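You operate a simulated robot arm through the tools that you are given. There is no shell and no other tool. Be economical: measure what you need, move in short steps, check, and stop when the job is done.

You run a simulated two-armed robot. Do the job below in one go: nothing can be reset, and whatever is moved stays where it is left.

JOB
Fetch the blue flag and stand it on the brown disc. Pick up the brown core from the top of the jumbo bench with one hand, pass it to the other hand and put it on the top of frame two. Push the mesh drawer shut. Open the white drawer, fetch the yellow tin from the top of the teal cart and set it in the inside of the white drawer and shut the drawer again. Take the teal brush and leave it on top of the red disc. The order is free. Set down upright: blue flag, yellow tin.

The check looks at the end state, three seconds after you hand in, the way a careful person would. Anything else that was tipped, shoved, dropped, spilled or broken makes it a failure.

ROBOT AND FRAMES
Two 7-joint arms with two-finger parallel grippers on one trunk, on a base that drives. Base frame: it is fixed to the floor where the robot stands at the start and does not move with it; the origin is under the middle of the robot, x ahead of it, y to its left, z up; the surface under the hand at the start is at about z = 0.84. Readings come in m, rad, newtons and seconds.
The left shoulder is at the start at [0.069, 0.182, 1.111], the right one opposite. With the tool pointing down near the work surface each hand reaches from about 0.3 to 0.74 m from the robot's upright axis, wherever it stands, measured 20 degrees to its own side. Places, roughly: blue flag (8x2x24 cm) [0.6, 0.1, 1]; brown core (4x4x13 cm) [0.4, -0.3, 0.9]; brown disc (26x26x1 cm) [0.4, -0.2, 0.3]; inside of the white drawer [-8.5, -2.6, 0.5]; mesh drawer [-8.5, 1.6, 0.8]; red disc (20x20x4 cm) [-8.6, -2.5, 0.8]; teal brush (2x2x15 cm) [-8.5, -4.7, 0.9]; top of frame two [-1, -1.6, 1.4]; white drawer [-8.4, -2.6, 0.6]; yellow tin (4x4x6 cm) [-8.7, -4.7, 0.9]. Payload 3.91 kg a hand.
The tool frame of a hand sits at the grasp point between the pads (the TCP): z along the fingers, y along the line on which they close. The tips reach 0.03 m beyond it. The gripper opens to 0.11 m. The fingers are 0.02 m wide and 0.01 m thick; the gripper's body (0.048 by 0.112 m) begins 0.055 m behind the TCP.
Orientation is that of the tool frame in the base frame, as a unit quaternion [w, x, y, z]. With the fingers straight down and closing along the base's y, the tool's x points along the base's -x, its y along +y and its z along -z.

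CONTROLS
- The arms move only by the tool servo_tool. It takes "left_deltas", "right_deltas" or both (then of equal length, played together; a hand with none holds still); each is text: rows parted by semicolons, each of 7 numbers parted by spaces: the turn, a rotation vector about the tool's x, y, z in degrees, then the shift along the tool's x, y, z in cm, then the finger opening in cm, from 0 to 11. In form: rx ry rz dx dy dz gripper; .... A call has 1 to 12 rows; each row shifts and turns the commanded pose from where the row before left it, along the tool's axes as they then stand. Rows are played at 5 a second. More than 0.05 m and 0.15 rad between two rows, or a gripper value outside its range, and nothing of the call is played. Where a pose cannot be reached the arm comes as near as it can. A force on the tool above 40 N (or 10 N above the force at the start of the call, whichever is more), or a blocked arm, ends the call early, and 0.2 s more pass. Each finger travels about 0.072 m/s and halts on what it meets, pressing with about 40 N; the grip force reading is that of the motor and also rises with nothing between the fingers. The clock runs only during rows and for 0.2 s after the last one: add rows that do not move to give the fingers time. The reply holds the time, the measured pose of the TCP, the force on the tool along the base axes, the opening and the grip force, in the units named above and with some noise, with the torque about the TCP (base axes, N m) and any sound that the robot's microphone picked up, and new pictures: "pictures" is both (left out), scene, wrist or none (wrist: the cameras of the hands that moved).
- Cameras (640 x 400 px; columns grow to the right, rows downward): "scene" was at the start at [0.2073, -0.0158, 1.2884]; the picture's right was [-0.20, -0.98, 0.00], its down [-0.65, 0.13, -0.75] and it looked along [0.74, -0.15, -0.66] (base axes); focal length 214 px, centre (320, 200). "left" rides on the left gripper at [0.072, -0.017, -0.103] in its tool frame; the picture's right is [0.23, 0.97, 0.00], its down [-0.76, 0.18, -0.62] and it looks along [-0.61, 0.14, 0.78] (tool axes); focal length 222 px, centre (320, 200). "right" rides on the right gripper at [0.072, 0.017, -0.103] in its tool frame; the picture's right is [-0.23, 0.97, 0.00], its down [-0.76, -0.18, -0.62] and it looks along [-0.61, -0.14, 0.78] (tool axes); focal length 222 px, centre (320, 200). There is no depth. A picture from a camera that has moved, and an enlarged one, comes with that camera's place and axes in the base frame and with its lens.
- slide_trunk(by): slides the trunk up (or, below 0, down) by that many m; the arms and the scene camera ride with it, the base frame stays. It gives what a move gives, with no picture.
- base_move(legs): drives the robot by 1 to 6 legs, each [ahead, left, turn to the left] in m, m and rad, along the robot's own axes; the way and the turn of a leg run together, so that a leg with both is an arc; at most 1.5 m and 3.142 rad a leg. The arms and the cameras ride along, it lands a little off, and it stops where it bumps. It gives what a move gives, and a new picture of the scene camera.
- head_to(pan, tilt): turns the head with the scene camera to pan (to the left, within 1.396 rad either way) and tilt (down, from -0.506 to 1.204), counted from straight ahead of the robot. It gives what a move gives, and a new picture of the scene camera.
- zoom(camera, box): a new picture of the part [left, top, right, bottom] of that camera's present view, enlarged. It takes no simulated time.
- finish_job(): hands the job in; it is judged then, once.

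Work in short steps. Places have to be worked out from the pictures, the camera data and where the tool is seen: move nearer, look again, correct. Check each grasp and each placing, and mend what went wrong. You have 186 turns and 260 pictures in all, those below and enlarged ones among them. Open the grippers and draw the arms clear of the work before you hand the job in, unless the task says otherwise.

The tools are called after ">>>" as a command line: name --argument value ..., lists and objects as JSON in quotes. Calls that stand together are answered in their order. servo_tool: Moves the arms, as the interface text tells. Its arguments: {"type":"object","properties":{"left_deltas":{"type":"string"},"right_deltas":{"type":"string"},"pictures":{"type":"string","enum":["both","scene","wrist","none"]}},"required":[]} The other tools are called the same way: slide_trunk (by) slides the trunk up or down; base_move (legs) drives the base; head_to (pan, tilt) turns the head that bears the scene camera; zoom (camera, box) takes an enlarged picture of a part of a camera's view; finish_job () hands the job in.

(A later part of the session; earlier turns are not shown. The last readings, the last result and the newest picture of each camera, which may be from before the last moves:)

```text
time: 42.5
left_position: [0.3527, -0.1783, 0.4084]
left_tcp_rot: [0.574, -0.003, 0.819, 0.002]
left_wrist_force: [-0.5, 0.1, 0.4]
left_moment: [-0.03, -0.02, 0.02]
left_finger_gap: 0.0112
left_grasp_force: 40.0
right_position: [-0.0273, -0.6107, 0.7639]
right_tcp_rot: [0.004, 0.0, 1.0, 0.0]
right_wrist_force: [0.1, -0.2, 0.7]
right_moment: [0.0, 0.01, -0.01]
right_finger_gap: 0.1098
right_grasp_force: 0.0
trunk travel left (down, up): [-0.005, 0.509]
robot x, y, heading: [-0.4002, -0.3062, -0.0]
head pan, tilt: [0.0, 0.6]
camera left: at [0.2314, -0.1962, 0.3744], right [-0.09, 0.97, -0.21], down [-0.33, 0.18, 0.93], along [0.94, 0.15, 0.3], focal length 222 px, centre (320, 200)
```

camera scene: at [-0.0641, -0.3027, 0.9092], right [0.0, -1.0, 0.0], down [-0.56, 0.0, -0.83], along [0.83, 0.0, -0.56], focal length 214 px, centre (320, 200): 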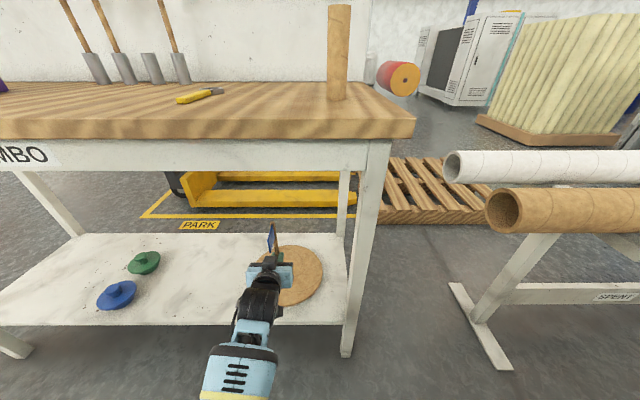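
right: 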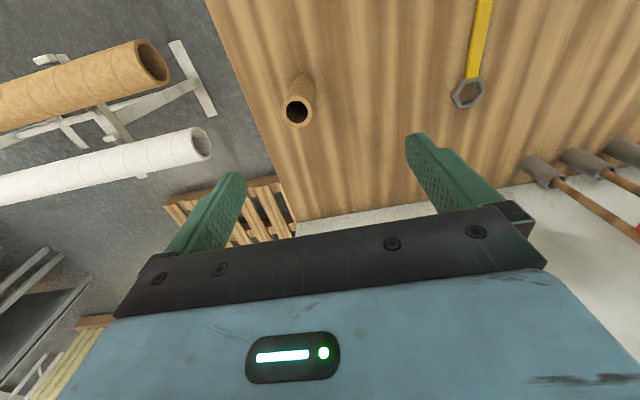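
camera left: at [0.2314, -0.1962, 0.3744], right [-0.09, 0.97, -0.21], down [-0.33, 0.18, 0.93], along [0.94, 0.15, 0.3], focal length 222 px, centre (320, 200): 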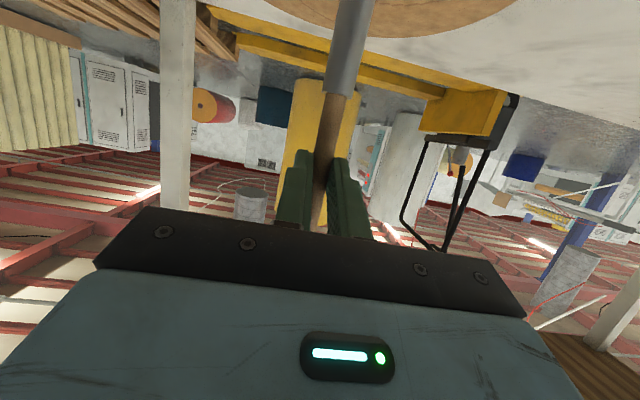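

The disc's far edge in this view puts its top near z≈0.27, so about 2 cm remain. Lower on.

>>> servo_tool --left_deltas "0 0 0 0.47 0 0.17 0.5; 0 0 0 0.47 0 0.17 0.5; 0 0 0 0 0 0 0.5" --pictures "none"

>>> servo_tool --left_deltas "0 0 0 0.28 0 0.103 0.5; 0 0 0 0 0 0 0.5" --pictures "none"

>>> servo_tool --left_deltas "0 0 0 0.28 0 0.103 0.5; 0 0 0 0 0 0 0.5" --pictures "none"

>>> servo_tool --left_deltas "0 0 0 0.28 0 0.103 0.5; 0 0 0 0 0 0 0.5" --pictures "none"

```text
time: 43.3
left_position: [0.3525, -0.1775, 0.3983]
left_tcp_rot: [0.574, -0.004, 0.819, 0.003]
left_wrist_force: [-0.1, -0.1, 0.0]
left_moment: [-0.01, -0.01, 0.01]
left_finger_gap: 0.0114
left_grasp_force: 40.0
right_position: [-0.029, -0.6117, 0.7639]
right_tcp_rot: [0.002, 0.001, 1.0, -0.001]
right_wrist_force: [0.9, -0.2, -0.2]
right_moment: [0.04, -0.03, 0.0]
right_finger_gap: 0.1099
right_grasp_force: 0.1
trunk travel left (down, up): [-0.005, 0.509]
robot x, y, heading: [-0.3964, -0.3014, -0.003]
head pan, tilt: [0.0, 0.6]
```

```text
time: 43.9
left_position: [0.3529, -0.1782, 0.3952]
left_tcp_rot: [0.574, -0.004, 0.819, 0.004]
left_wrist_force: [-0.2, -0.1, -0.1]
left_moment: [0.02, 0.01, 0.01]
left_finger_gap: 0.0111
left_grasp_force: 39.9
right_position: [-0.0278, -0.6113, 0.7646]
right_tcp_rot: [0.004, 0.001, 1.0, 0.0]
right_wrist_force: [-0.1, -0.7, -0.7]
right_moment: [0.01, 0.02, 0.0]
right_finger_gap: 0.1097
right_grasp_force: 0.0
trunk travel left (down, up): [-0.005, 0.509]
robot x, y, heading: [-0.4022, -0.3028, -0.009]
head pan, tilt: [0.0, 0.6]
```

```text
time: 44.5
left_position: [0.3531, -0.1774, 0.3913]
left_tcp_rot: [0.574, -0.003, 0.819, 0.002]
left_wrist_force: [0.0, 0.1, -0.5]
left_moment: [0.0, 0.01, 0.0]
left_finger_gap: 0.0111
left_grasp_force: 40.3
right_position: [-0.0283, -0.6109, 0.7644]
right_tcp_rot: [0.003, 0.001, 1.0, 0.001]
right_wrist_force: [-1.2, 0.1, -0.1]
right_moment: [-0.04, 0.04, 0.02]
right_finger_gap: 0.1099
right_grasp_force: 0.0
trunk travel left (down, up): [-0.005, 0.509]
robot x, y, heading: [-0.3994, -0.3002, -0.003]
head pan, tilt: [0.0, 0.6]
```

```text
time: 45.1
left_position: [0.3524, -0.1782, 0.3883]
left_tcp_rot: [0.573, -0.004, 0.819, 0.003]
left_wrist_force: [0.7, -0.5, -0.7]
left_moment: [0.05, -0.02, 0.0]
left_finger_gap: 0.0113
left_grasp_force: 40.2
right_position: [-0.0283, -0.6112, 0.7634]
right_tcp_rot: [0.002, 0.001, 1.0, 0.0]
right_wrist_force: [0.3, -0.3, -0.1]
right_moment: [0.04, -0.02, 0.02]
right_finger_gap: 0.1099
right_grasp_force: 0.0
trunk travel left (down, up): [-0.005, 0.509]
robot x, y, heading: [-0.397, -0.3017, -0.004]
head pan, tilt: [0.0, 0.6]
```

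>>> servo_tool --left_deltas "0 0 0 0.19 0 0.068 0.5; 0 0 0 0.19 0 0.068 0.5; 0 0 0 0 0 0 0.5" --pictures "none"

>>> servo_tool --left_deltas "0 0 0 0.19 0 0.068 0.5; 0 0 0 0.19 0 0.068 0.5; 0 0 0 0 0 0 0.5" --pictures "both"

>>> zoom --camera "scene" --box '[220, 210, 340, 310]'

```text
time: 45.9
left_position: [0.3529, -0.1771, 0.3844]
left_tcp_rot: [0.574, -0.003, 0.819, 0.002]
left_wrist_force: [0.2, 0.6, -0.4]
left_moment: [-0.01, -0.02, 0.01]
left_finger_gap: 0.0109
left_grasp_force: 39.7
right_position: [-0.029, -0.611, 0.7632]
right_tcp_rot: [0.003, 0.001, 1.0, 0.0]
right_wrist_force: [-0.1, 0.5, -0.1]
right_moment: [0.03, 0.0, -0.04]
right_finger_gap: 0.11
right_grasp_force: 0.2
trunk travel left (down, up): [-0.005, 0.509]
robot x, y, heading: [-0.4014, -0.3042, -0.002]
head pan, tilt: [0.0, 0.6]
```

```text
time: 46.7
left_position: [0.3526, -0.1791, 0.3802]
left_tcp_rot: [0.573, -0.003, 0.819, 0.002]
left_wrist_force: [-0.2, 0.6, -0.1]
left_moment: [-0.01, -0.04, 0.0]
left_finger_gap: 0.0111
left_grasp_force: 39.2
right_position: [-0.0282, -0.6121, 0.7632]
right_tcp_rot: [0.002, 0.001, 1.0, 0.0]
right_wrist_force: [1.2, -0.1, -0.1]
right_moment: [-0.05, 0.02, -0.01]
right_finger_gap: 0.1103
right_grasp_force: 0.1
trunk travel left (down, up): [-0.005, 0.509]
robot x, y, heading: [-0.3983, -0.3036, -0.005]
head pan, tilt: [0.0, 0.6]
camera scene: at [-0.0641, -0.3027, 0.9092], right [0.0, -1.0, 0.0], down [-0.56, 0.0, -0.83], along [0.83, 0.0, -0.56], focal length 214 px, centre (320, 200)
camera left: at [0.2313, -0.1962, 0.3472], right [-0.08, 0.97, -0.21], down [-0.33, 0.18, 0.93], along [0.94, 0.15, 0.3], focal length 222 px, centre (320, 200)
```

scene: 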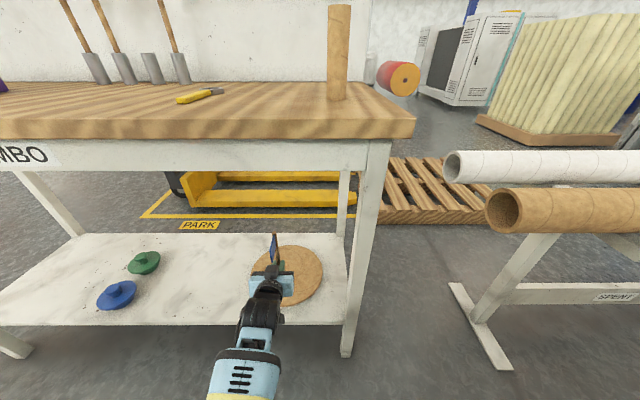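
left: 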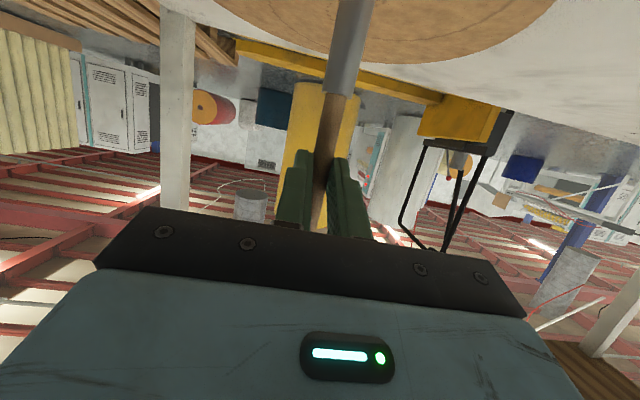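

```text
4.00 times, centred on (280, 260) of scene
camera zoom: at [-0.0641, -0.3027, 0.9092], right [0.0, -1.0, 0.0], down [-0.56, 0.0, -0.83], along [0.83, 0.0, -0.56], focal length 858 px, centre (480, -40)
```

zoom: 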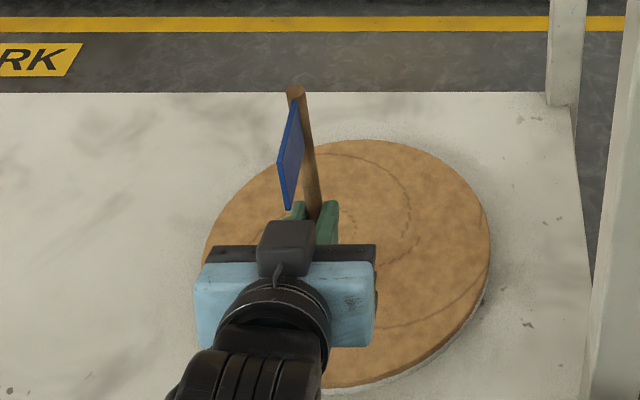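

Refined: disc top ≈0.26, centre ≈(0.42, −0.18). I move the flag 3.5 cm forward, towards the centre, and step down.

>>> servo_tool --left_deltas "0 0 0 -1.2 0 3.29 0.5; 0 0 0 0.19 0 0.068 0.5; 0 0 0 0.19 0 0.068 0.5; 0 0 0 0 0 0 0.5" --pictures "none"

>>> servo_tool --left_deltas "0 0 0 0.19 0 0.068 0.5; 0 0 0 0.19 0 0.068 0.5; 0 0 0 0 0 0 0.5" --pictures "none"

>>> servo_tool --left_deltas "0 0 0 0.19 0 0.068 0.5; 0 0 0 0.19 0 0.068 0.5; 0 0 0 0 0 0 0.5" --pictures "none"

```text
time: 47.7
left_position: [0.3883, -0.1783, 0.3778]
left_tcp_rot: [0.573, -0.002, 0.819, 0.001]
left_wrist_force: [1.0, -0.8, -0.8]
left_moment: [0.01, -0.01, -0.06]
left_finger_gap: 0.0113
left_grasp_force: 39.9
right_position: [-0.0276, -0.611, 0.7641]
right_tcp_rot: [0.003, 0.001, 1.0, 0.0]
right_wrist_force: [0.0, -0.1, -0.2]
right_moment: [-0.04, 0.03, -0.01]
right_finger_gap: 0.11
right_grasp_force: 0.2
trunk travel left (down, up): [-0.005, 0.509]
robot x, y, heading: [-0.4007, -0.3024, -0.002]
head pan, tilt: [0.0, 0.6]
```

```text
time: 48.5
left_position: [0.3864, -0.1786, 0.3722]
left_tcp_rot: [0.574, -0.003, 0.819, 0.002]
left_wrist_force: [-0.3, -1.3, -0.3]
left_moment: [-0.02, -0.03, -0.01]
left_finger_gap: 0.011
left_grasp_force: 39.8
right_position: [-0.0279, -0.6105, 0.7641]
right_tcp_rot: [0.003, 0.001, 1.0, 0.0]
right_wrist_force: [0.9, -0.1, -0.1]
right_moment: [0.0, 0.03, 0.01]
right_finger_gap: 0.1101
right_grasp_force: 0.1
trunk travel left (down, up): [-0.005, 0.509]
robot x, y, heading: [-0.397, -0.3065, -0.004]
head pan, tilt: [0.0, 0.6]
```

```text
time: 49.3
left_position: [0.3882, -0.1781, 0.3691]
left_tcp_rot: [0.575, -0.003, 0.818, 0.001]
left_wrist_force: [-0.1, 0.9, 4.1]
left_moment: [0.02, -0.02, 0.0]
left_finger_gap: 0.011
left_grasp_force: 39.5
right_position: [-0.0287, -0.6124, 0.7641]
right_tcp_rot: [0.003, 0.001, 1.0, 0.0]
right_wrist_force: [-0.7, -0.1, -0.4]
right_moment: [0.01, 0.01, 0.02]
right_finger_gap: 0.1099
right_grasp_force: 0.1
trunk travel left (down, up): [-0.005, 0.509]
robot x, y, heading: [-0.3976, -0.2994, 0.0]
head pan, tilt: [0.0, 0.6]
```

Contact: +4 N upward at z≈0.369. Check attitude in a zoom, then open gently.

>>> zoom --camera "scene" --box '[220, 210, 340, 310]'

>>> servo_tool --left_deltas "0 0 0 0 0 0 1.3; 0 0 0 0 0 0 2; 0 0 0 0 0 0 3.5; 0 0 0 0 0 0 5; 0 0 0 0 0 0 5" --pictures "both"

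>>> zoom --camera "scene" --box '[220, 210, 340, 310]'

```text
4.00 times, centred on (280, 260) of scene
camera zoom: at [-0.0645, -0.3028, 0.9093], right [0.0, -1.0, 0.0], down [-0.56, 0.0, -0.83], along [0.83, 0.0, -0.56], focal length 858 px, centre (480, -40)
```

zoom: 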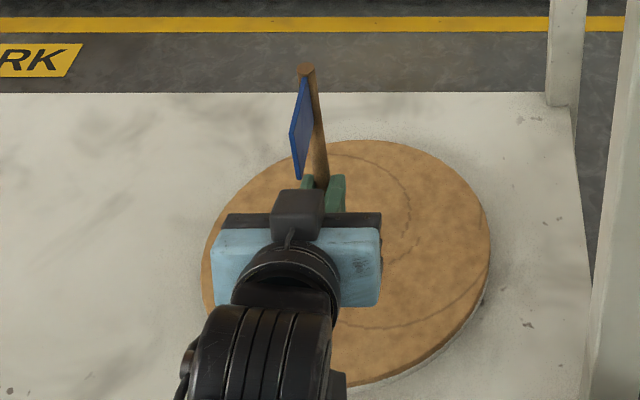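

```text
time: 50.5
left_position: [0.3879, -0.1786, 0.3699]
left_tcp_rot: [0.574, -0.003, 0.819, 0.002]
left_wrist_force: [-0.1, 0.1, -0.5]
left_moment: [0.0, 0.0, 0.01]
left_finger_gap: 0.0498
left_grasp_force: 0.2
right_position: [-0.0281, -0.6105, 0.7635]
right_tcp_rot: [0.003, 0.0, 1.0, 0.0]
right_wrist_force: [0.4, -0.9, 0.4]
right_moment: [-0.01, 0.0, 0.01]
right_finger_gap: 0.11
right_grasp_force: 0.1
trunk travel left (down, up): [-0.005, 0.509]
robot x, y, heading: [-0.4009, -0.3037, -0.004]
head pan, tilt: [0.0, 0.6]
camera scene: at [-0.0641, -0.3027, 0.9092], right [0.0, -1.0, 0.0], down [-0.56, 0.0, -0.83], along [0.83, 0.0, -0.56], focal length 214 px, centre (320, 200)
camera left: at [0.2668, -0.196, 0.3355], right [-0.08, 0.97, -0.21], down [-0.33, 0.18, 0.93], along [0.94, 0.15, 0.3], focal length 222 px, centre (320, 200)
```

scene: 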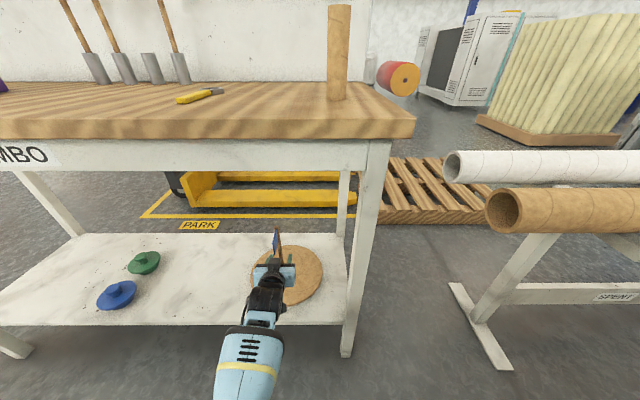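
left: 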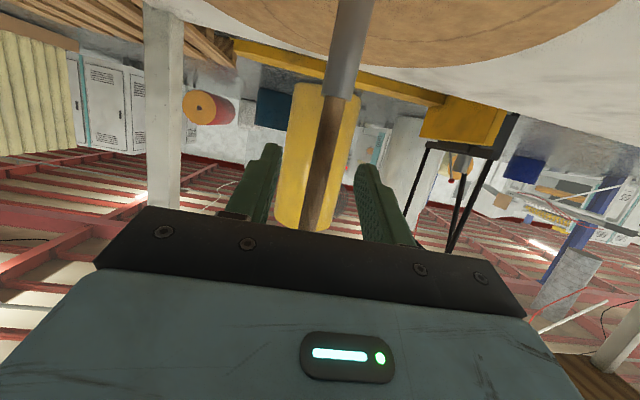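

```text
4.00 times, centred on (280, 260) of scene
camera zoom: at [-0.0641, -0.3027, 0.9092], right [0.0, -1.0, 0.0], down [-0.56, 0.0, -0.83], along [0.83, 0.0, -0.56], focal length 858 px, centre (480, -40)
```

zoom: 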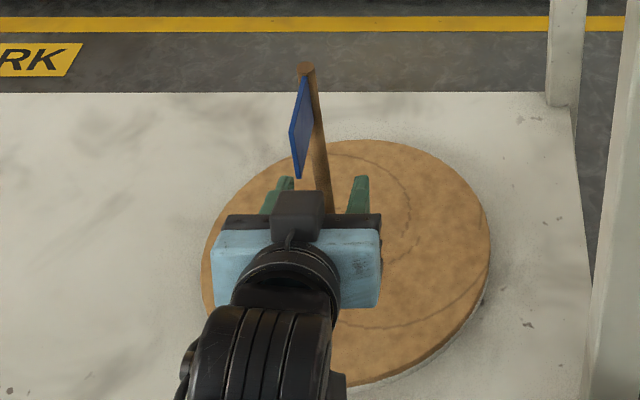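

The flag stands by itself. I draw the hand straight back along −x, then reverse the base a little.

>>> servo_tool --left_deltas "0 0 0 0.68 0 -1.88 5; 0 0 0 1.37 0 -3.76 5; 0 0 0 1.37 0 -3.76 5; 0 0 0 0 0 0 5" --pictures "none"

>>> base_move --legs '[[-0.2, 0, 0]]'

>>> zoom --camera "scene" --box '[220, 150, 420, 300]'

```text
time: 51.4
left_position: [0.3504, -0.1667, 0.4661]
left_tcp_rot: [0.644, -0.003, 0.765, 0.012]
left_wrist_force: [0.0, -0.4, -0.3]
left_moment: [-0.01, 0.01, -0.01]
left_finger_gap: 0.05
left_grasp_force: 0.1
right_position: [-0.0274, -0.6121, 0.7631]
right_tcp_rot: [0.003, 0.001, 1.0, -0.001]
right_wrist_force: [0.2, 0.3, 0.7]
right_moment: [0.0, 0.02, -0.01]
right_finger_gap: 0.1099
right_grasp_force: 0.0
trunk travel left (down, up): [-0.005, 0.509]
robot x, y, heading: [-0.3959, -0.3044, -0.003]
head pan, tilt: [0.0, 0.6]
stopped in row 4 (left hand): the arm was blocked; the commanded pose is now the measured one
```

```text
time: 53.0
left_position: [0.1495, -0.1678, 0.4656]
left_tcp_rot: [0.644, -0.002, 0.765, 0.011]
left_wrist_force: [0.3, 0.6, 0.4]
left_moment: [-0.02, 0.05, -0.03]
left_finger_gap: 0.0498
left_grasp_force: 0.0
right_position: [-0.228, -0.6103, 0.764]
right_tcp_rot: [0.003, 0.001, 1.0, 0.0]
right_wrist_force: [0.4, -0.1, -0.1]
right_moment: [-0.02, -0.01, 0.02]
right_finger_gap: 0.11
right_grasp_force: 0.0
trunk travel left (down, up): [-0.005, 0.509]
robot x, y, heading: [-0.5973, -0.3059, -0.002]
head pan, tilt: [0.0, 0.6]
camera scene: at [-0.2634, -0.3021, 0.9092], right [0.0, -1.0, 0.0], down [-0.56, 0.0, -0.83], along [0.83, 0.0, -0.56], focal length 214 px, centre (320, 200)
```

scene: 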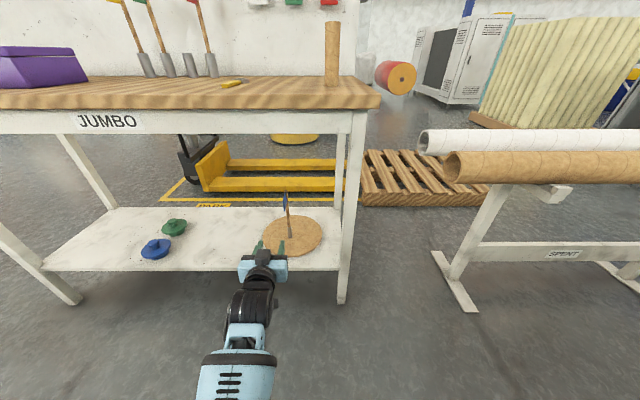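

```text
2.67 times, centred on (320, 225) of scene
camera zoom: at [-0.2634, -0.3021, 0.9092], right [0.0, -1.0, 0.0], down [-0.56, 0.0, -0.83], along [0.83, 0.0, -0.56], focal length 572 px, centre (320, 133)
```

zoom: 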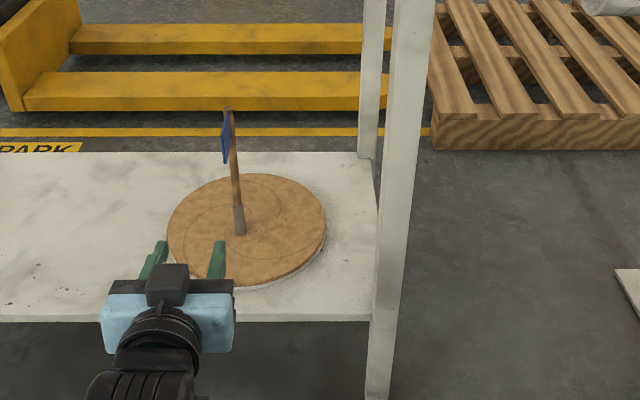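

The flag stands upright near the disc's middle. Next the core (≈(0.372, −0.332), top z≈0.97); first I raise the trunk and look right to see frame two.

>>> base_move --legs '[[-0.025, 0, 0]]'

>>> slide_trunk --by 0.37

>>> head_to --pan -1.39 --tilt 0.3

```text
time: 53.8
left_position: [0.1249, -0.1671, 0.466]
left_tcp_rot: [0.644, -0.001, 0.765, 0.012]
left_wrist_force: [-0.1, 0.0, 0.6]
left_moment: [-0.01, 0.01, 0.0]
left_finger_gap: 0.05
left_grasp_force: 0.0
right_position: [-0.2531, -0.6112, 0.7628]
right_tcp_rot: [0.003, 0.001, 1.0, 0.0]
right_wrist_force: [0.2, 0.8, -1.3]
right_moment: [-0.02, 0.0, -0.01]
right_finger_gap: 0.1098
right_grasp_force: 0.1
trunk travel left (down, up): [-0.005, 0.509]
robot x, y, heading: [-0.6212, -0.2969, -0.003]
head pan, tilt: [0.0, 0.6]
camera scene: at [-0.2882, -0.302, 0.9092], right [0.0, -1.0, 0.0], down [-0.56, 0.0, -0.83], along [0.83, 0.0, -0.56], focal length 214 px, centre (320, 200)
```

scene: 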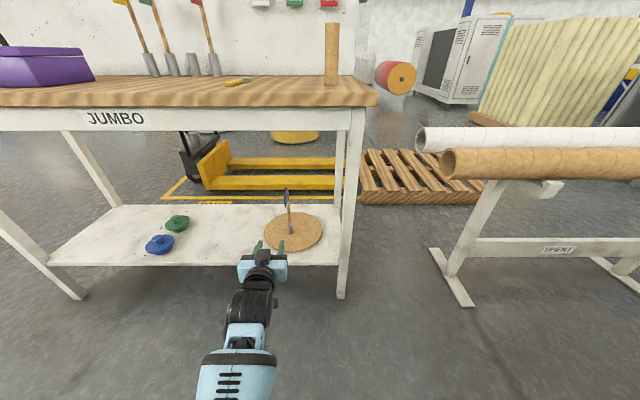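

```text
time: 57.4
left_position: [0.1277, -0.1591, 0.8376]
left_tcp_rot: [0.647, -0.002, 0.763, 0.02]
left_wrist_force: [0.1, -0.2, -0.9]
left_moment: [-0.01, -0.01, 0.03]
left_finger_gap: 0.0502
left_grasp_force: 0.0
right_position: [-0.2519, -0.6102, 1.1322]
right_tcp_rot: [0.002, 0.001, 1.0, 0.0]
right_wrist_force: [0.2, -0.3, -0.5]
right_moment: [0.02, 0.01, 0.0]
right_finger_gap: 0.1101
right_grasp_force: 0.2
trunk travel left (down, up): [-0.375, 0.139]
robot x, y, heading: [-0.6221, -0.299, -0.003]
head pan, tilt: [0.0, 0.6]
```

```text
time: 59.0
left_position: [0.1267, -0.1593, 0.8353]
left_tcp_rot: [0.644, -0.001, 0.765, 0.019]
left_wrist_force: [0.5, -0.7, -0.1]
left_moment: [0.02, 0.0, 0.0]
left_finger_gap: 0.05
left_grasp_force: 0.1
right_position: [-0.2512, -0.6112, 1.1338]
right_tcp_rot: [0.003, 0.001, 1.0, 0.0]
right_wrist_force: [-0.4, 0.1, -0.4]
right_moment: [0.0, 0.02, -0.02]
right_finger_gap: 0.1101
right_grasp_force: 0.1
trunk travel left (down, up): [-0.375, 0.139]
robot x, y, heading: [-0.6221, -0.3014, -0.003]
head pan, tilt: [-1.389, 0.3]
camera scene: at [-0.4811, -0.3932, 1.3262], right [-0.98, -0.18, 0.0], down [-0.05, 0.29, -0.96], along [0.17, -0.94, -0.3], focal length 214 px, centre (320, 200)
```

scene: 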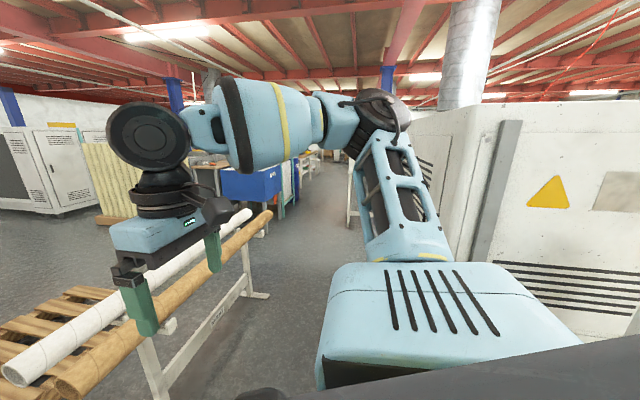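

The tall white machines to the right look like the frames; first I pick the core. I raise the left hand clear of the bench and pitch it to 30°.

>>> servo_tool --left_deltas "0 0 0 -3.94 2 -0.7 8; 0 0 0 -3.94 2 -0.7 8; 0 0 0 -3.94 2 -0.7 8; 0 0 0 -3.94 2 -0.7 8; 0 0 0 -3.94 2 -0.7 8; 0 6.7 0 0 0 0 8; 0 6.7 0 0 0 0 8; 0 6.7 0 0 0 0 8; 0 0 0 0 0 0 8" --pictures "none"

>>> base_move --legs '[[0, 0.28, 0], [0.56, 0, 0]]'

>>> head_to --pan -0.4 --tilt 0.7

>>> zoom --camera "right" --box '[0, 0, 640, 400]'

```text
time: 61.0
left_position: [0.1228, -0.0699, 1.0361]
left_tcp_rot: [0.5, -0.004, 0.866, 0.012]
left_wrist_force: [0.1, -0.6, 0.7]
left_moment: [0.01, 0.01, 0.02]
left_finger_gap: 0.0799
left_grasp_force: 0.0
right_position: [-0.2529, -0.6107, 1.1329]
right_tcp_rot: [0.003, 0.001, 1.0, 0.0]
right_wrist_force: [0.1, -0.5, 1.2]
right_moment: [0.01, -0.01, 0.01]
right_finger_gap: 0.1097
right_grasp_force: 0.1
trunk travel left (down, up): [-0.375, 0.139]
robot x, y, heading: [-0.6251, -0.2997, 0.001]
head pan, tilt: [-1.389, 0.3]
```

```text
time: 66.3
left_position: [0.6007, 0.2122, 1.0422]
left_tcp_rot: [0.504, -0.007, 0.864, 0.013]
left_wrist_force: [-10.3, 1.0, 0.9]
left_moment: [0.03, -0.34, 0.03]
left_finger_gap: 0.0799
left_grasp_force: 0.0
right_position: [0.228, -0.3292, 1.1345]
right_tcp_rot: [0.002, -0.001, 1.0, 0.0]
right_wrist_force: [-0.1, 0.4, 0.4]
right_moment: [-0.04, 0.02, 0.01]
right_finger_gap: 0.11
right_grasp_force: 0.0
trunk travel left (down, up): [-0.375, 0.139]
robot x, y, heading: [-0.1382, -0.0208, -0.006]
head pan, tilt: [-1.389, 0.3]
stopped in leg 2: the force on the tool passed its limit at 76 N (the readings are from after the stop); the commanded pose is now the measured one
camera scene: at [-0.0013, -0.1125, 1.3264], right [-0.98, -0.18, 0.0], down [-0.05, 0.29, -0.96], along [0.17, -0.94, -0.3], focal length 214 px, centre (320, 200)
```

scene: 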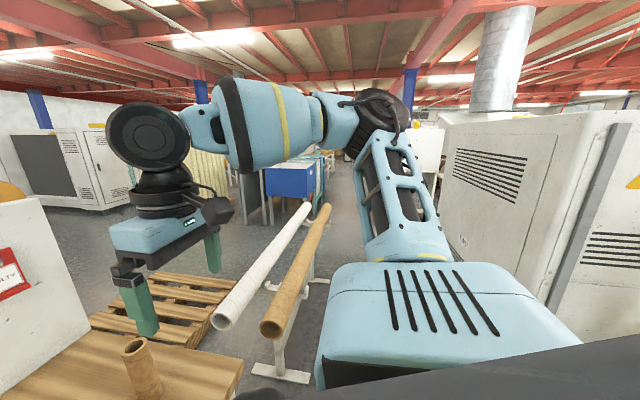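

```text
time: 67.6
left_position: [0.6014, 0.2122, 1.0419]
left_tcp_rot: [0.504, -0.006, 0.864, 0.013]
left_wrist_force: [-11.0, -0.4, 6.6]
left_moment: [0.02, -0.17, 0.0]
left_finger_gap: 0.0797
left_grasp_force: 0.0
right_position: [0.228, -0.3303, 1.1357]
right_tcp_rot: [0.002, 0.0, 1.0, 0.0]
right_wrist_force: [-0.3, 0.1, -1.0]
right_moment: [0.01, -0.01, -0.02]
right_finger_gap: 0.1101
right_grasp_force: 0.0
trunk travel left (down, up): [-0.375, 0.139]
robot x, y, heading: [-0.1401, -0.0225, -0.004]
head pan, tilt: [-0.4, 0.7]
camera scene: at [0.0603, -0.054, 1.2905], right [-0.39, -0.92, 0.0], down [-0.59, 0.25, -0.77], along [0.71, -0.3, -0.64], focal length 214 px, centre (320, 200)
```

scene: 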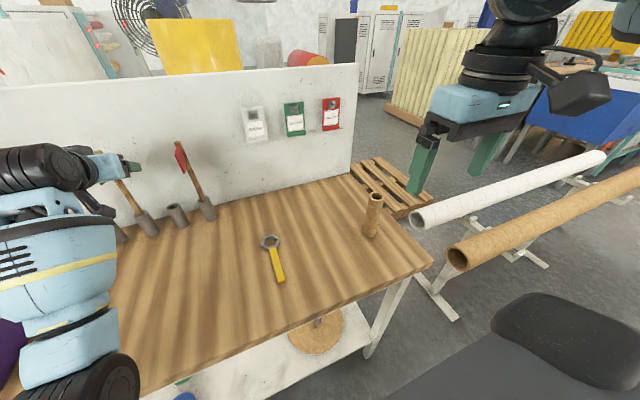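

```text
1.00 times, centred on (320, 200) of right (not enlarged: the box is as wide or as high as the picture)
camera zoom: at [0.1563, -0.3123, 1.2379], right [0.23, 0.97, 0.0], down [0.76, -0.18, 0.63], along [0.61, -0.14, -0.78], focal length 222 px, centre (320, 200)
```

zoom: 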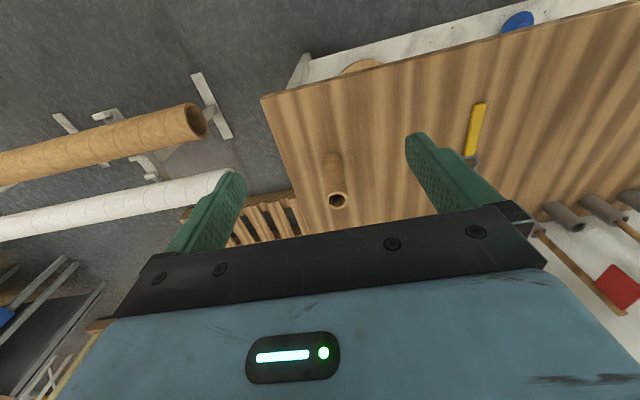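

The forward-reaching left hand ran into something at the green flag — my mistake. I look at it closely before moving anything.

>>> zoom --camera "left" --box '[0, 0, 640, 400]'

>>> head_to --pan 0.3 --tilt 0.5

>>> zoom --camera "scene" --box '[150, 100, 400, 270]'

```text
1.00 times, centred on (320, 200) of left (not enlarged: the box is as wide or as high as the picture)
camera zoom: at [0.4766, 0.1926, 1.0295], right [-0.13, 0.97, -0.18], down [-0.17, 0.16, 0.97], along [0.98, 0.16, 0.15], focal length 222 px, centre (320, 200)
```

zoom: 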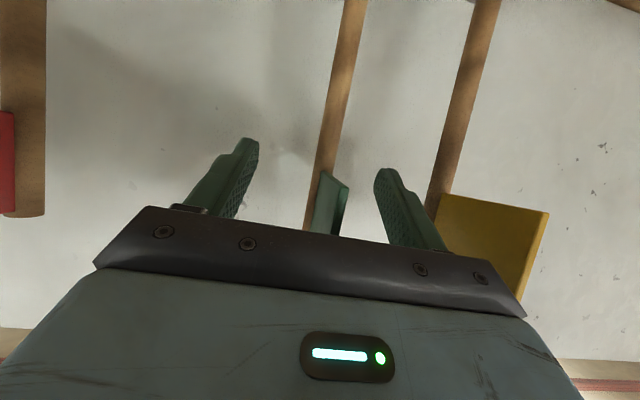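

```text
time: 68.7
left_position: [0.6002, 0.2125, 1.0432]
left_tcp_rot: [0.504, -0.007, 0.864, 0.013]
left_wrist_force: [-11.8, 0.1, 8.1]
left_moment: [-0.01, -0.14, 0.02]
left_finger_gap: 0.08
left_grasp_force: 0.0
right_position: [0.2277, -0.3293, 1.1336]
right_tcp_rot: [0.003, 0.0, 1.0, 0.0]
right_wrist_force: [0.5, 0.8, -0.3]
right_moment: [0.0, -0.05, 0.0]
right_finger_gap: 0.1103
right_grasp_force: 0.1
trunk travel left (down, up): [-0.375, 0.139]
robot x, y, heading: [-0.1407, -0.0222, 0.0]
head pan, tilt: [0.3, 0.499]
camera scene: at [0.0689, 0.0059, 1.3082], right [0.29, -0.96, 0.0], down [-0.46, -0.14, -0.88], along [0.84, 0.26, -0.48], focal length 214 px, centre (320, 200)
```

scene: 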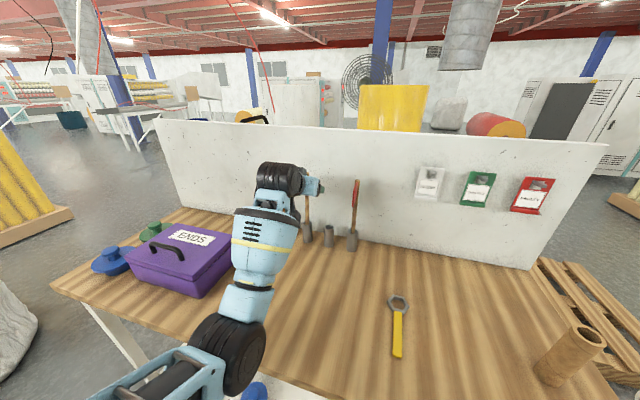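

```text
2.35 times, centred on (275, 185) of scene
camera zoom: at [0.0689, 0.0059, 1.3082], right [0.29, -0.96, 0.0], down [-0.46, -0.14, -0.88], along [0.84, 0.26, -0.48], focal length 505 px, centre (426, 235)
```

zoom: 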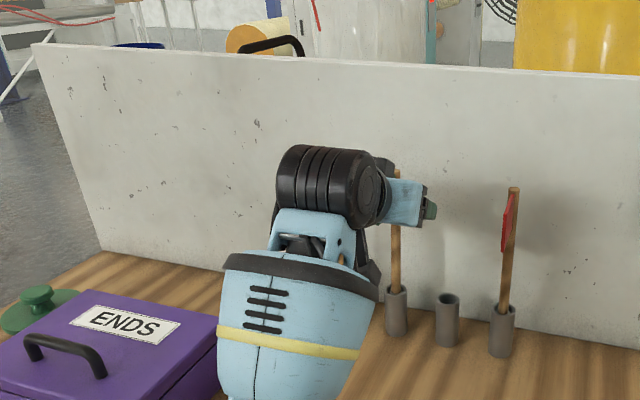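

The green flag's plate is just between my open fingers, touching the palm; nothing has fallen. I back straight off and check that it stands in its cup.

>>> base_move --legs '[[-0.25, 0, 0]]'

>>> zoom --camera "scene" --box '[180, 120, 400, 260]'

>>> zoom --camera "left" --box '[0, 0, 640, 400]'

```text
time: 70.5
left_position: [0.3521, 0.2137, 1.0409]
left_tcp_rot: [0.502, -0.006, 0.865, 0.013]
left_wrist_force: [-0.4, -0.4, 0.0]
left_moment: [0.02, -0.01, 0.02]
left_finger_gap: 0.0802
left_grasp_force: 0.0
right_position: [-0.0186, -0.3282, 1.1333]
right_tcp_rot: [0.002, -0.001, 1.0, -0.001]
right_wrist_force: [-0.3, -0.3, 0.0]
right_moment: [0.05, 0.01, 0.0]
right_finger_gap: 0.1101
right_grasp_force: 0.0
trunk travel left (down, up): [-0.375, 0.139]
robot x, y, heading: [-0.3915, -0.0193, 0.0]
head pan, tilt: [0.3, 0.499]
camera scene: at [-0.1789, 0.0067, 1.3079], right [0.3, -0.96, 0.0], down [-0.46, -0.14, -0.88], along [0.84, 0.26, -0.48], focal length 214 px, centre (320, 200)
```

scene: 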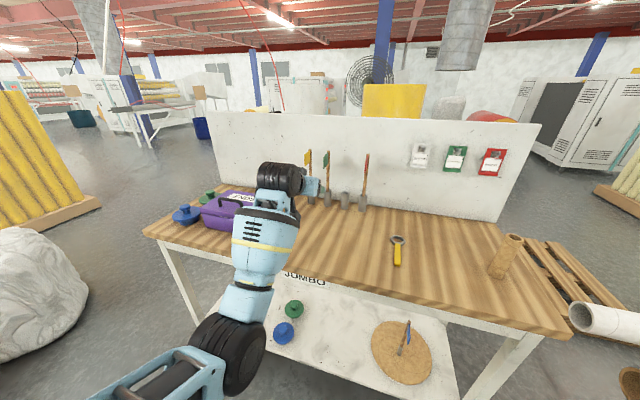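

```text
2.86 times, centred on (290, 190) of scene
camera zoom: at [-0.1789, 0.0067, 1.3079], right [0.3, -0.96, 0.0], down [-0.46, -0.14, -0.88], along [0.84, 0.26, -0.48], focal length 613 px, centre (406, 229)
```

zoom: 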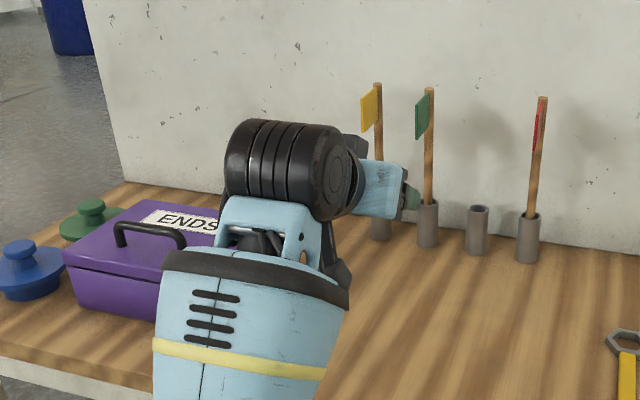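

```text
1.00 times, centred on (320, 200) of left (not enlarged: the box is as wide or as high as the picture)
camera zoom: at [0.228, 0.1937, 1.028], right [-0.14, 0.97, -0.18], down [-0.17, 0.16, 0.97], along [0.98, 0.16, 0.14], focal length 222 px, centre (320, 200)
```

zoom: 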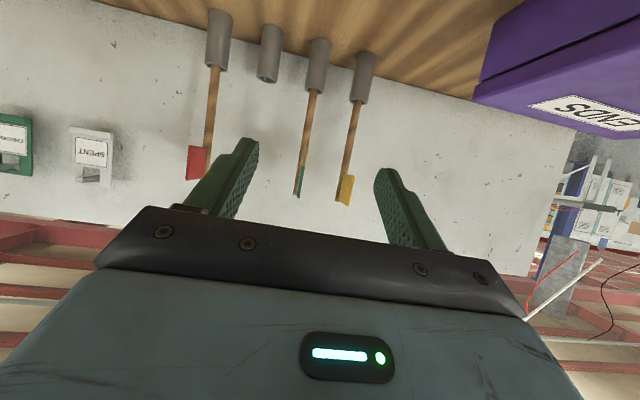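

All flags stand in their cups. I retract and raise the left hand, then drive up to the core.

>>> servo_tool --left_deltas "0 0 0 0 0 -4.86 8; 0 0 0 0 0 -4.86 8; 0 0 0 0 0 -4.86 8; 0 0 0 0 0 -4.86 8; 0 0 0 0 0 -4.86 8; 0 0 0 0 0 -4.86 8; 0 0 0 0 0 0 8" --pictures "none"

>>> base_move --legs '[[0.39, 0, 0]]'

>>> head_to --pan -0.5 --tilt 0.8

>>> zoom --camera "right" --box '[0, 0, 640, 400]'

```text
time: 72.1
left_position: [0.1514, 0.2154, 1.1552]
left_tcp_rot: [0.503, -0.013, 0.864, 0.028]
left_wrist_force: [0.0, 0.5, -0.3]
left_moment: [0.02, -0.02, 0.02]
left_finger_gap: 0.08
left_grasp_force: 0.0
left hand out of reach, approached as far as the arm can: row 5, 6
right_position: [-0.0204, -0.3296, 1.1322]
right_tcp_rot: [0.002, -0.001, 1.0, 0.0]
right_wrist_force: [0.6, -0.1, 0.2]
right_moment: [-0.01, -0.03, 0.0]
right_finger_gap: 0.1101
right_grasp_force: 0.1
trunk travel left (down, up): [-0.375, 0.139]
robot x, y, heading: [-0.3941, -0.0219, 0.001]
head pan, tilt: [0.3, 0.499]
```

```text
time: 74.5
left_position: [0.5421, 0.2164, 1.1546]
left_tcp_rot: [0.503, -0.013, 0.864, 0.027]
left_wrist_force: [1.1, -0.1, 0.7]
left_moment: [-0.04, 0.02, -0.03]
left_finger_gap: 0.0799
left_grasp_force: 0.0
right_position: [0.3725, -0.327, 1.1334]
right_tcp_rot: [0.002, -0.001, 1.0, -0.001]
right_wrist_force: [1.1, 0.3, -0.6]
right_moment: [0.0, 0.06, -0.01]
right_finger_gap: 0.1097
right_grasp_force: 0.1
trunk travel left (down, up): [-0.375, 0.139]
robot x, y, heading: [-0.0004, -0.0198, -0.003]
head pan, tilt: [0.3, 0.499]
camera scene: at [0.2123, 0.0068, 1.3078], right [0.3, -0.96, 0.0], down [-0.46, -0.14, -0.88], along [0.84, 0.26, -0.48], focal length 214 px, centre (320, 200)
```

scene: 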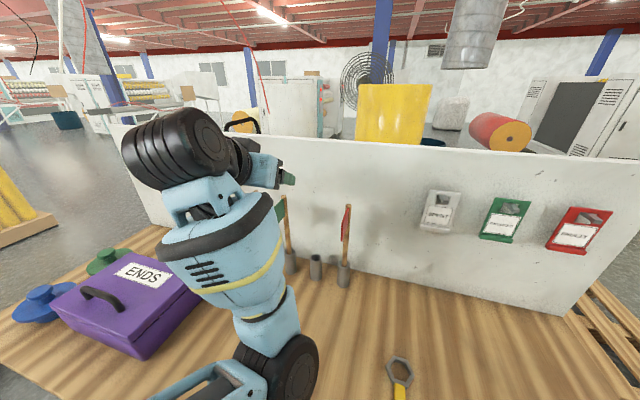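

```text
time: 75.7
left_position: [0.5414, 0.2169, 1.1553]
left_tcp_rot: [0.504, -0.015, 0.863, 0.029]
left_wrist_force: [1.0, 0.0, 0.7]
left_moment: [0.02, -0.01, 0.01]
left_finger_gap: 0.0799
left_grasp_force: 0.1
right_position: [0.3707, -0.328, 1.1337]
right_tcp_rot: [0.002, 0.0, 1.0, 0.001]
right_wrist_force: [0.6, 0.6, -0.4]
right_moment: [-0.01, 0.04, 0.0]
right_finger_gap: 0.1099
right_grasp_force: 0.0
trunk travel left (down, up): [-0.375, 0.139]
robot x, y, heading: [0.0036, -0.0208, 0.0]
head pan, tilt: [-0.499, 0.799]
camera scene: at [0.196, -0.0586, 1.2819], right [-0.48, -0.88, 0.0], down [-0.63, 0.34, -0.7], along [0.61, -0.33, -0.72], focal length 214 px, centre (320, 200)
```

scene: 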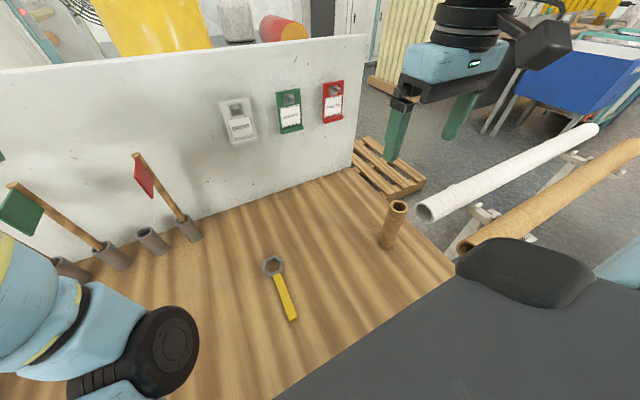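

```text
1.00 times, centred on (320, 200) of right (not enlarged: the box is as wide or as high as the picture)
camera zoom: at [0.2996, -0.3113, 1.2374], right [0.23, 0.97, 0.0], down [0.76, -0.18, 0.63], along [0.61, -0.14, -0.78], focal length 222 px, centre (320, 200)
```

zoom: 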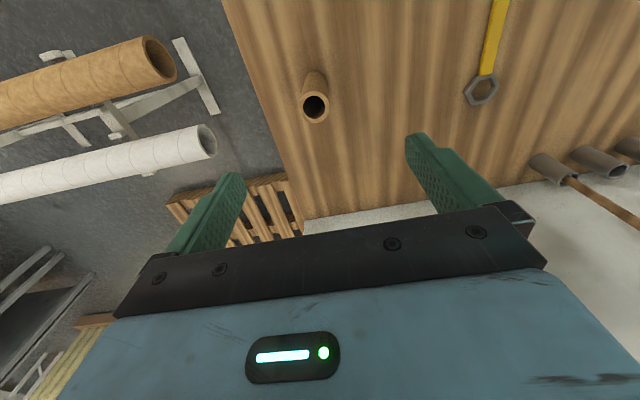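

Core is right beneath the right hand at (0.373, −0.333). Descend to grip its top end.

>>> servo_tool --right_deltas "0 0 0 0 -0.1 4.3 9; 0 0 0 0 -0.1 4.3 9; 0 0 0 0 -0.1 4.3 9; 0 0 0 0 -0.1 4.2 9; 0 0 0 0 0 0 9" --pictures "both"

```text
time: 76.9
left_position: [0.5411, 0.2182, 1.1544]
left_tcp_rot: [0.504, -0.014, 0.863, 0.028]
left_wrist_force: [0.6, 0.7, -0.7]
left_moment: [-0.02, 0.0, 0.0]
left_finger_gap: 0.08
left_grasp_force: 0.1
right_position: [0.373, -0.3313, 0.9631]
right_tcp_rot: [0.001, -0.001, 1.0, 0.0]
right_wrist_force: [-0.1, 0.1, 0.4]
right_moment: [0.01, -0.02, 0.0]
right_finger_gap: 0.0899
right_grasp_force: 0.1
trunk travel left (down, up): [-0.375, 0.139]
robot x, y, heading: [-0.001, -0.0193, -0.005]
head pan, tilt: [-0.499, 0.799]
camera scene: at [0.1955, -0.0586, 1.2819], right [-0.48, -0.88, 0.0], down [-0.63, 0.34, -0.7], along [0.61, -0.33, -0.72], focal length 214 px, centre (320, 200)
camera right: at [0.301, -0.315, 1.0661], right [0.23, 0.97, 0.0], down [0.76, -0.18, 0.63], along [0.61, -0.14, -0.78], focal length 222 px, centre (320, 200)
```

scene: 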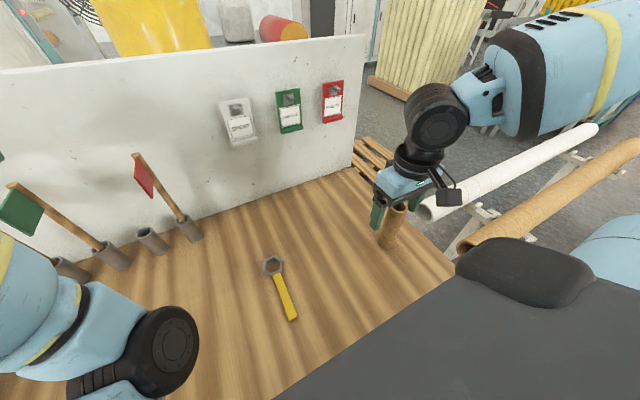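
right: 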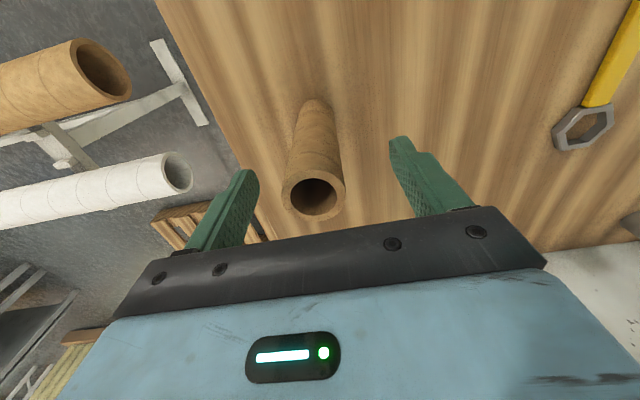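

Core is centred between the fingers. Close.

>>> servo_tool --right_deltas "0 0 0 0 -0.3 0 7; 0 0 0 0 0 0 5; 0 0 0 0 0 0 3; 0 0 0 0 0 0 3; 0 0 0 0 0 0 3" --pictures "wrist"

```text
time: 78.1
left_position: [0.5421, 0.2182, 1.155]
left_tcp_rot: [0.504, -0.014, 0.863, 0.029]
left_wrist_force: [0.0, 0.2, -0.3]
left_moment: [0.02, 0.01, -0.03]
left_finger_gap: 0.0801
left_grasp_force: 0.0
right_position: [0.3723, -0.3352, 0.9617]
right_tcp_rot: [0.002, -0.001, 1.0, 0.0]
right_wrist_force: [-0.6, -0.4, 0.1]
right_moment: [0.02, 0.01, -0.01]
right_finger_gap: 0.0337
right_grasp_force: 40.0
trunk travel left (down, up): [-0.375, 0.139]
robot x, y, heading: [0.0004, -0.0218, -0.005]
head pan, tilt: [-0.499, 0.799]
camera right: at [0.3009, -0.3183, 1.0662], right [0.23, 0.97, 0.0], down [0.76, -0.18, 0.63], along [0.61, -0.14, -0.78], focal length 222 px, centre (320, 200)
```

right: 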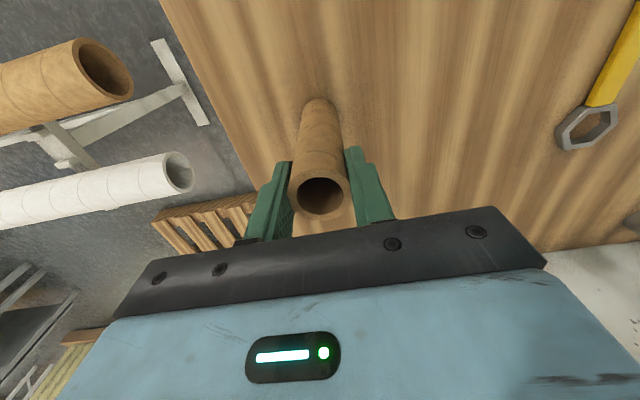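

Gripped (34 mm). Lift 22 cm, then back off for the hand-over.

>>> servo_tool --right_deltas "0 0 0 0 0 -4.4 3; 0 0 0 0 0 -4.4 3; 0 0 0 0 0 -4.4 3; 0 0 0 0 0 -4.4 3; 0 0 0 0 0 -4.4 3; 0 0 0 0 0 0 3" --pictures "none"

>>> base_move --legs '[[-0.45, 0, 0]]'

>>> servo_tool --right_deltas "0 0 0 -2 4 0 3; 0 0 0 -2 4 0 3; 0 0 0 -2 4 0 3; 0 0 0 -2 4 0 3; 0 0 0 -2 4 0 3; 0 0 0 -2 4 0 3; 0 0 0 -2 4 0 3; 0 0 0 0 0 0 3" --pictures "none"

>>> head_to --pan 0 --tilt 0.5

```text
time: 79.5
left_position: [0.541, 0.2173, 1.1566]
left_tcp_rot: [0.504, -0.013, 0.863, 0.028]
left_wrist_force: [0.2, 0.5, -0.4]
left_moment: [0.01, 0.03, 0.01]
left_finger_gap: 0.08
left_grasp_force: 0.1
right_position: [0.3719, -0.3353, 1.1828]
right_tcp_rot: [0.002, 0.0, 1.0, 0.0]
right_wrist_force: [0.1, -0.5, -0.4]
right_moment: [-0.03, 0.0, 0.0]
right_finger_gap: 0.0338
right_grasp_force: 40.4
trunk travel left (down, up): [-0.375, 0.139]
robot x, y, heading: [0.0016, -0.023, 0.0]
head pan, tilt: [-0.499, 0.799]
```

```text
time: 82.1
left_position: [0.1007, 0.2178, 1.154]
left_tcp_rot: [0.505, -0.012, 0.863, 0.027]
left_wrist_force: [-0.6, 0.8, -0.5]
left_moment: [-0.02, 0.0, 0.0]
left_finger_gap: 0.0801
left_grasp_force: 0.0
right_position: [-0.0714, -0.3355, 1.1839]
right_tcp_rot: [0.001, 0.0, 1.0, -0.001]
right_wrist_force: [0.4, -0.6, -0.1]
right_moment: [0.0, 0.02, 0.02]
right_finger_gap: 0.0335
right_grasp_force: 40.2
trunk travel left (down, up): [-0.375, 0.139]
robot x, y, heading: [-0.4412, -0.0201, -0.003]
head pan, tilt: [-0.499, 0.799]
camera scene: at [-0.2463, -0.0588, 1.2819], right [-0.48, -0.88, 0.0], down [-0.63, 0.34, -0.7], along [0.61, -0.34, -0.72], focal length 214 px, centre (320, 200)
```

scene: 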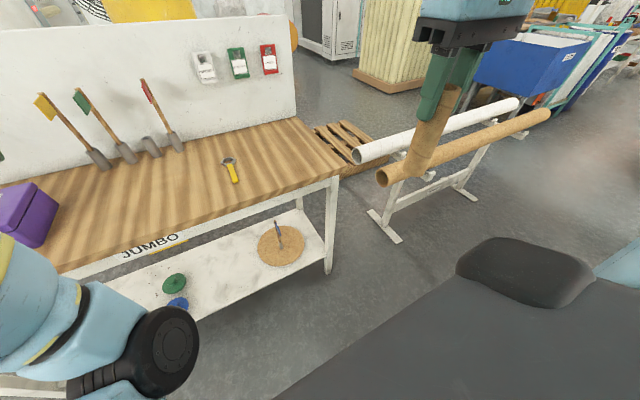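

```text
time: 83.9
left_position: [0.1003, 0.2169, 1.1538]
left_tcp_rot: [0.504, -0.013, 0.863, 0.029]
left_wrist_force: [0.7, 0.1, 0.5]
left_moment: [0.03, 0.0, -0.02]
left_finger_gap: 0.0798
left_grasp_force: 0.1
right_position: [0.009, -0.176, 1.1843]
right_tcp_rot: [0.001, 0.001, 1.0, 0.001]
right_wrist_force: [-0.7, 1.1, 0.1]
right_moment: [-0.02, 0.01, 0.01]
right_finger_gap: 0.0335
right_grasp_force: 40.0
right hand out of reach, approached as far as the arm can: row 5, 6, 7
trunk travel left (down, up): [-0.375, 0.139]
robot x, y, heading: [-0.4428, -0.0182, -0.001]
head pan, tilt: [-0.499, 0.799]
```

```text
time: 84.9
left_position: [0.0994, 0.217, 1.1553]
left_tcp_rot: [0.504, -0.013, 0.863, 0.028]
left_wrist_force: [1.1, 0.3, 0.2]
left_moment: [0.03, 0.0, 0.05]
left_finger_gap: 0.08
left_grasp_force: 0.1
right_position: [0.0097, -0.1759, 1.1852]
right_tcp_rot: [0.002, 0.001, 1.0, 0.002]
right_wrist_force: [0.4, 0.3, -0.1]
right_moment: [-0.02, 0.0, 0.0]
right_finger_gap: 0.0333
right_grasp_force: 40.7
trunk travel left (down, up): [-0.375, 0.139]
robot x, y, heading: [-0.4422, -0.0223, -0.005]
head pan, tilt: [0.0, 0.499]
camera scene: at [-0.2257, -0.0204, 1.3077], right [0.0, -1.0, 0.0], down [-0.48, 0.0, -0.88], along [0.88, 0.0, -0.48], focal length 214 px, centre (320, 200)
```

scene: 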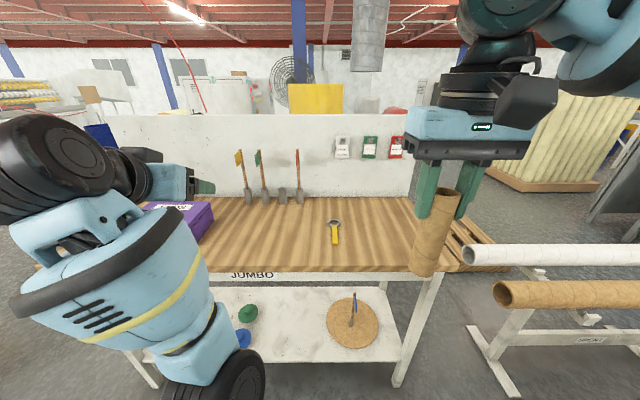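

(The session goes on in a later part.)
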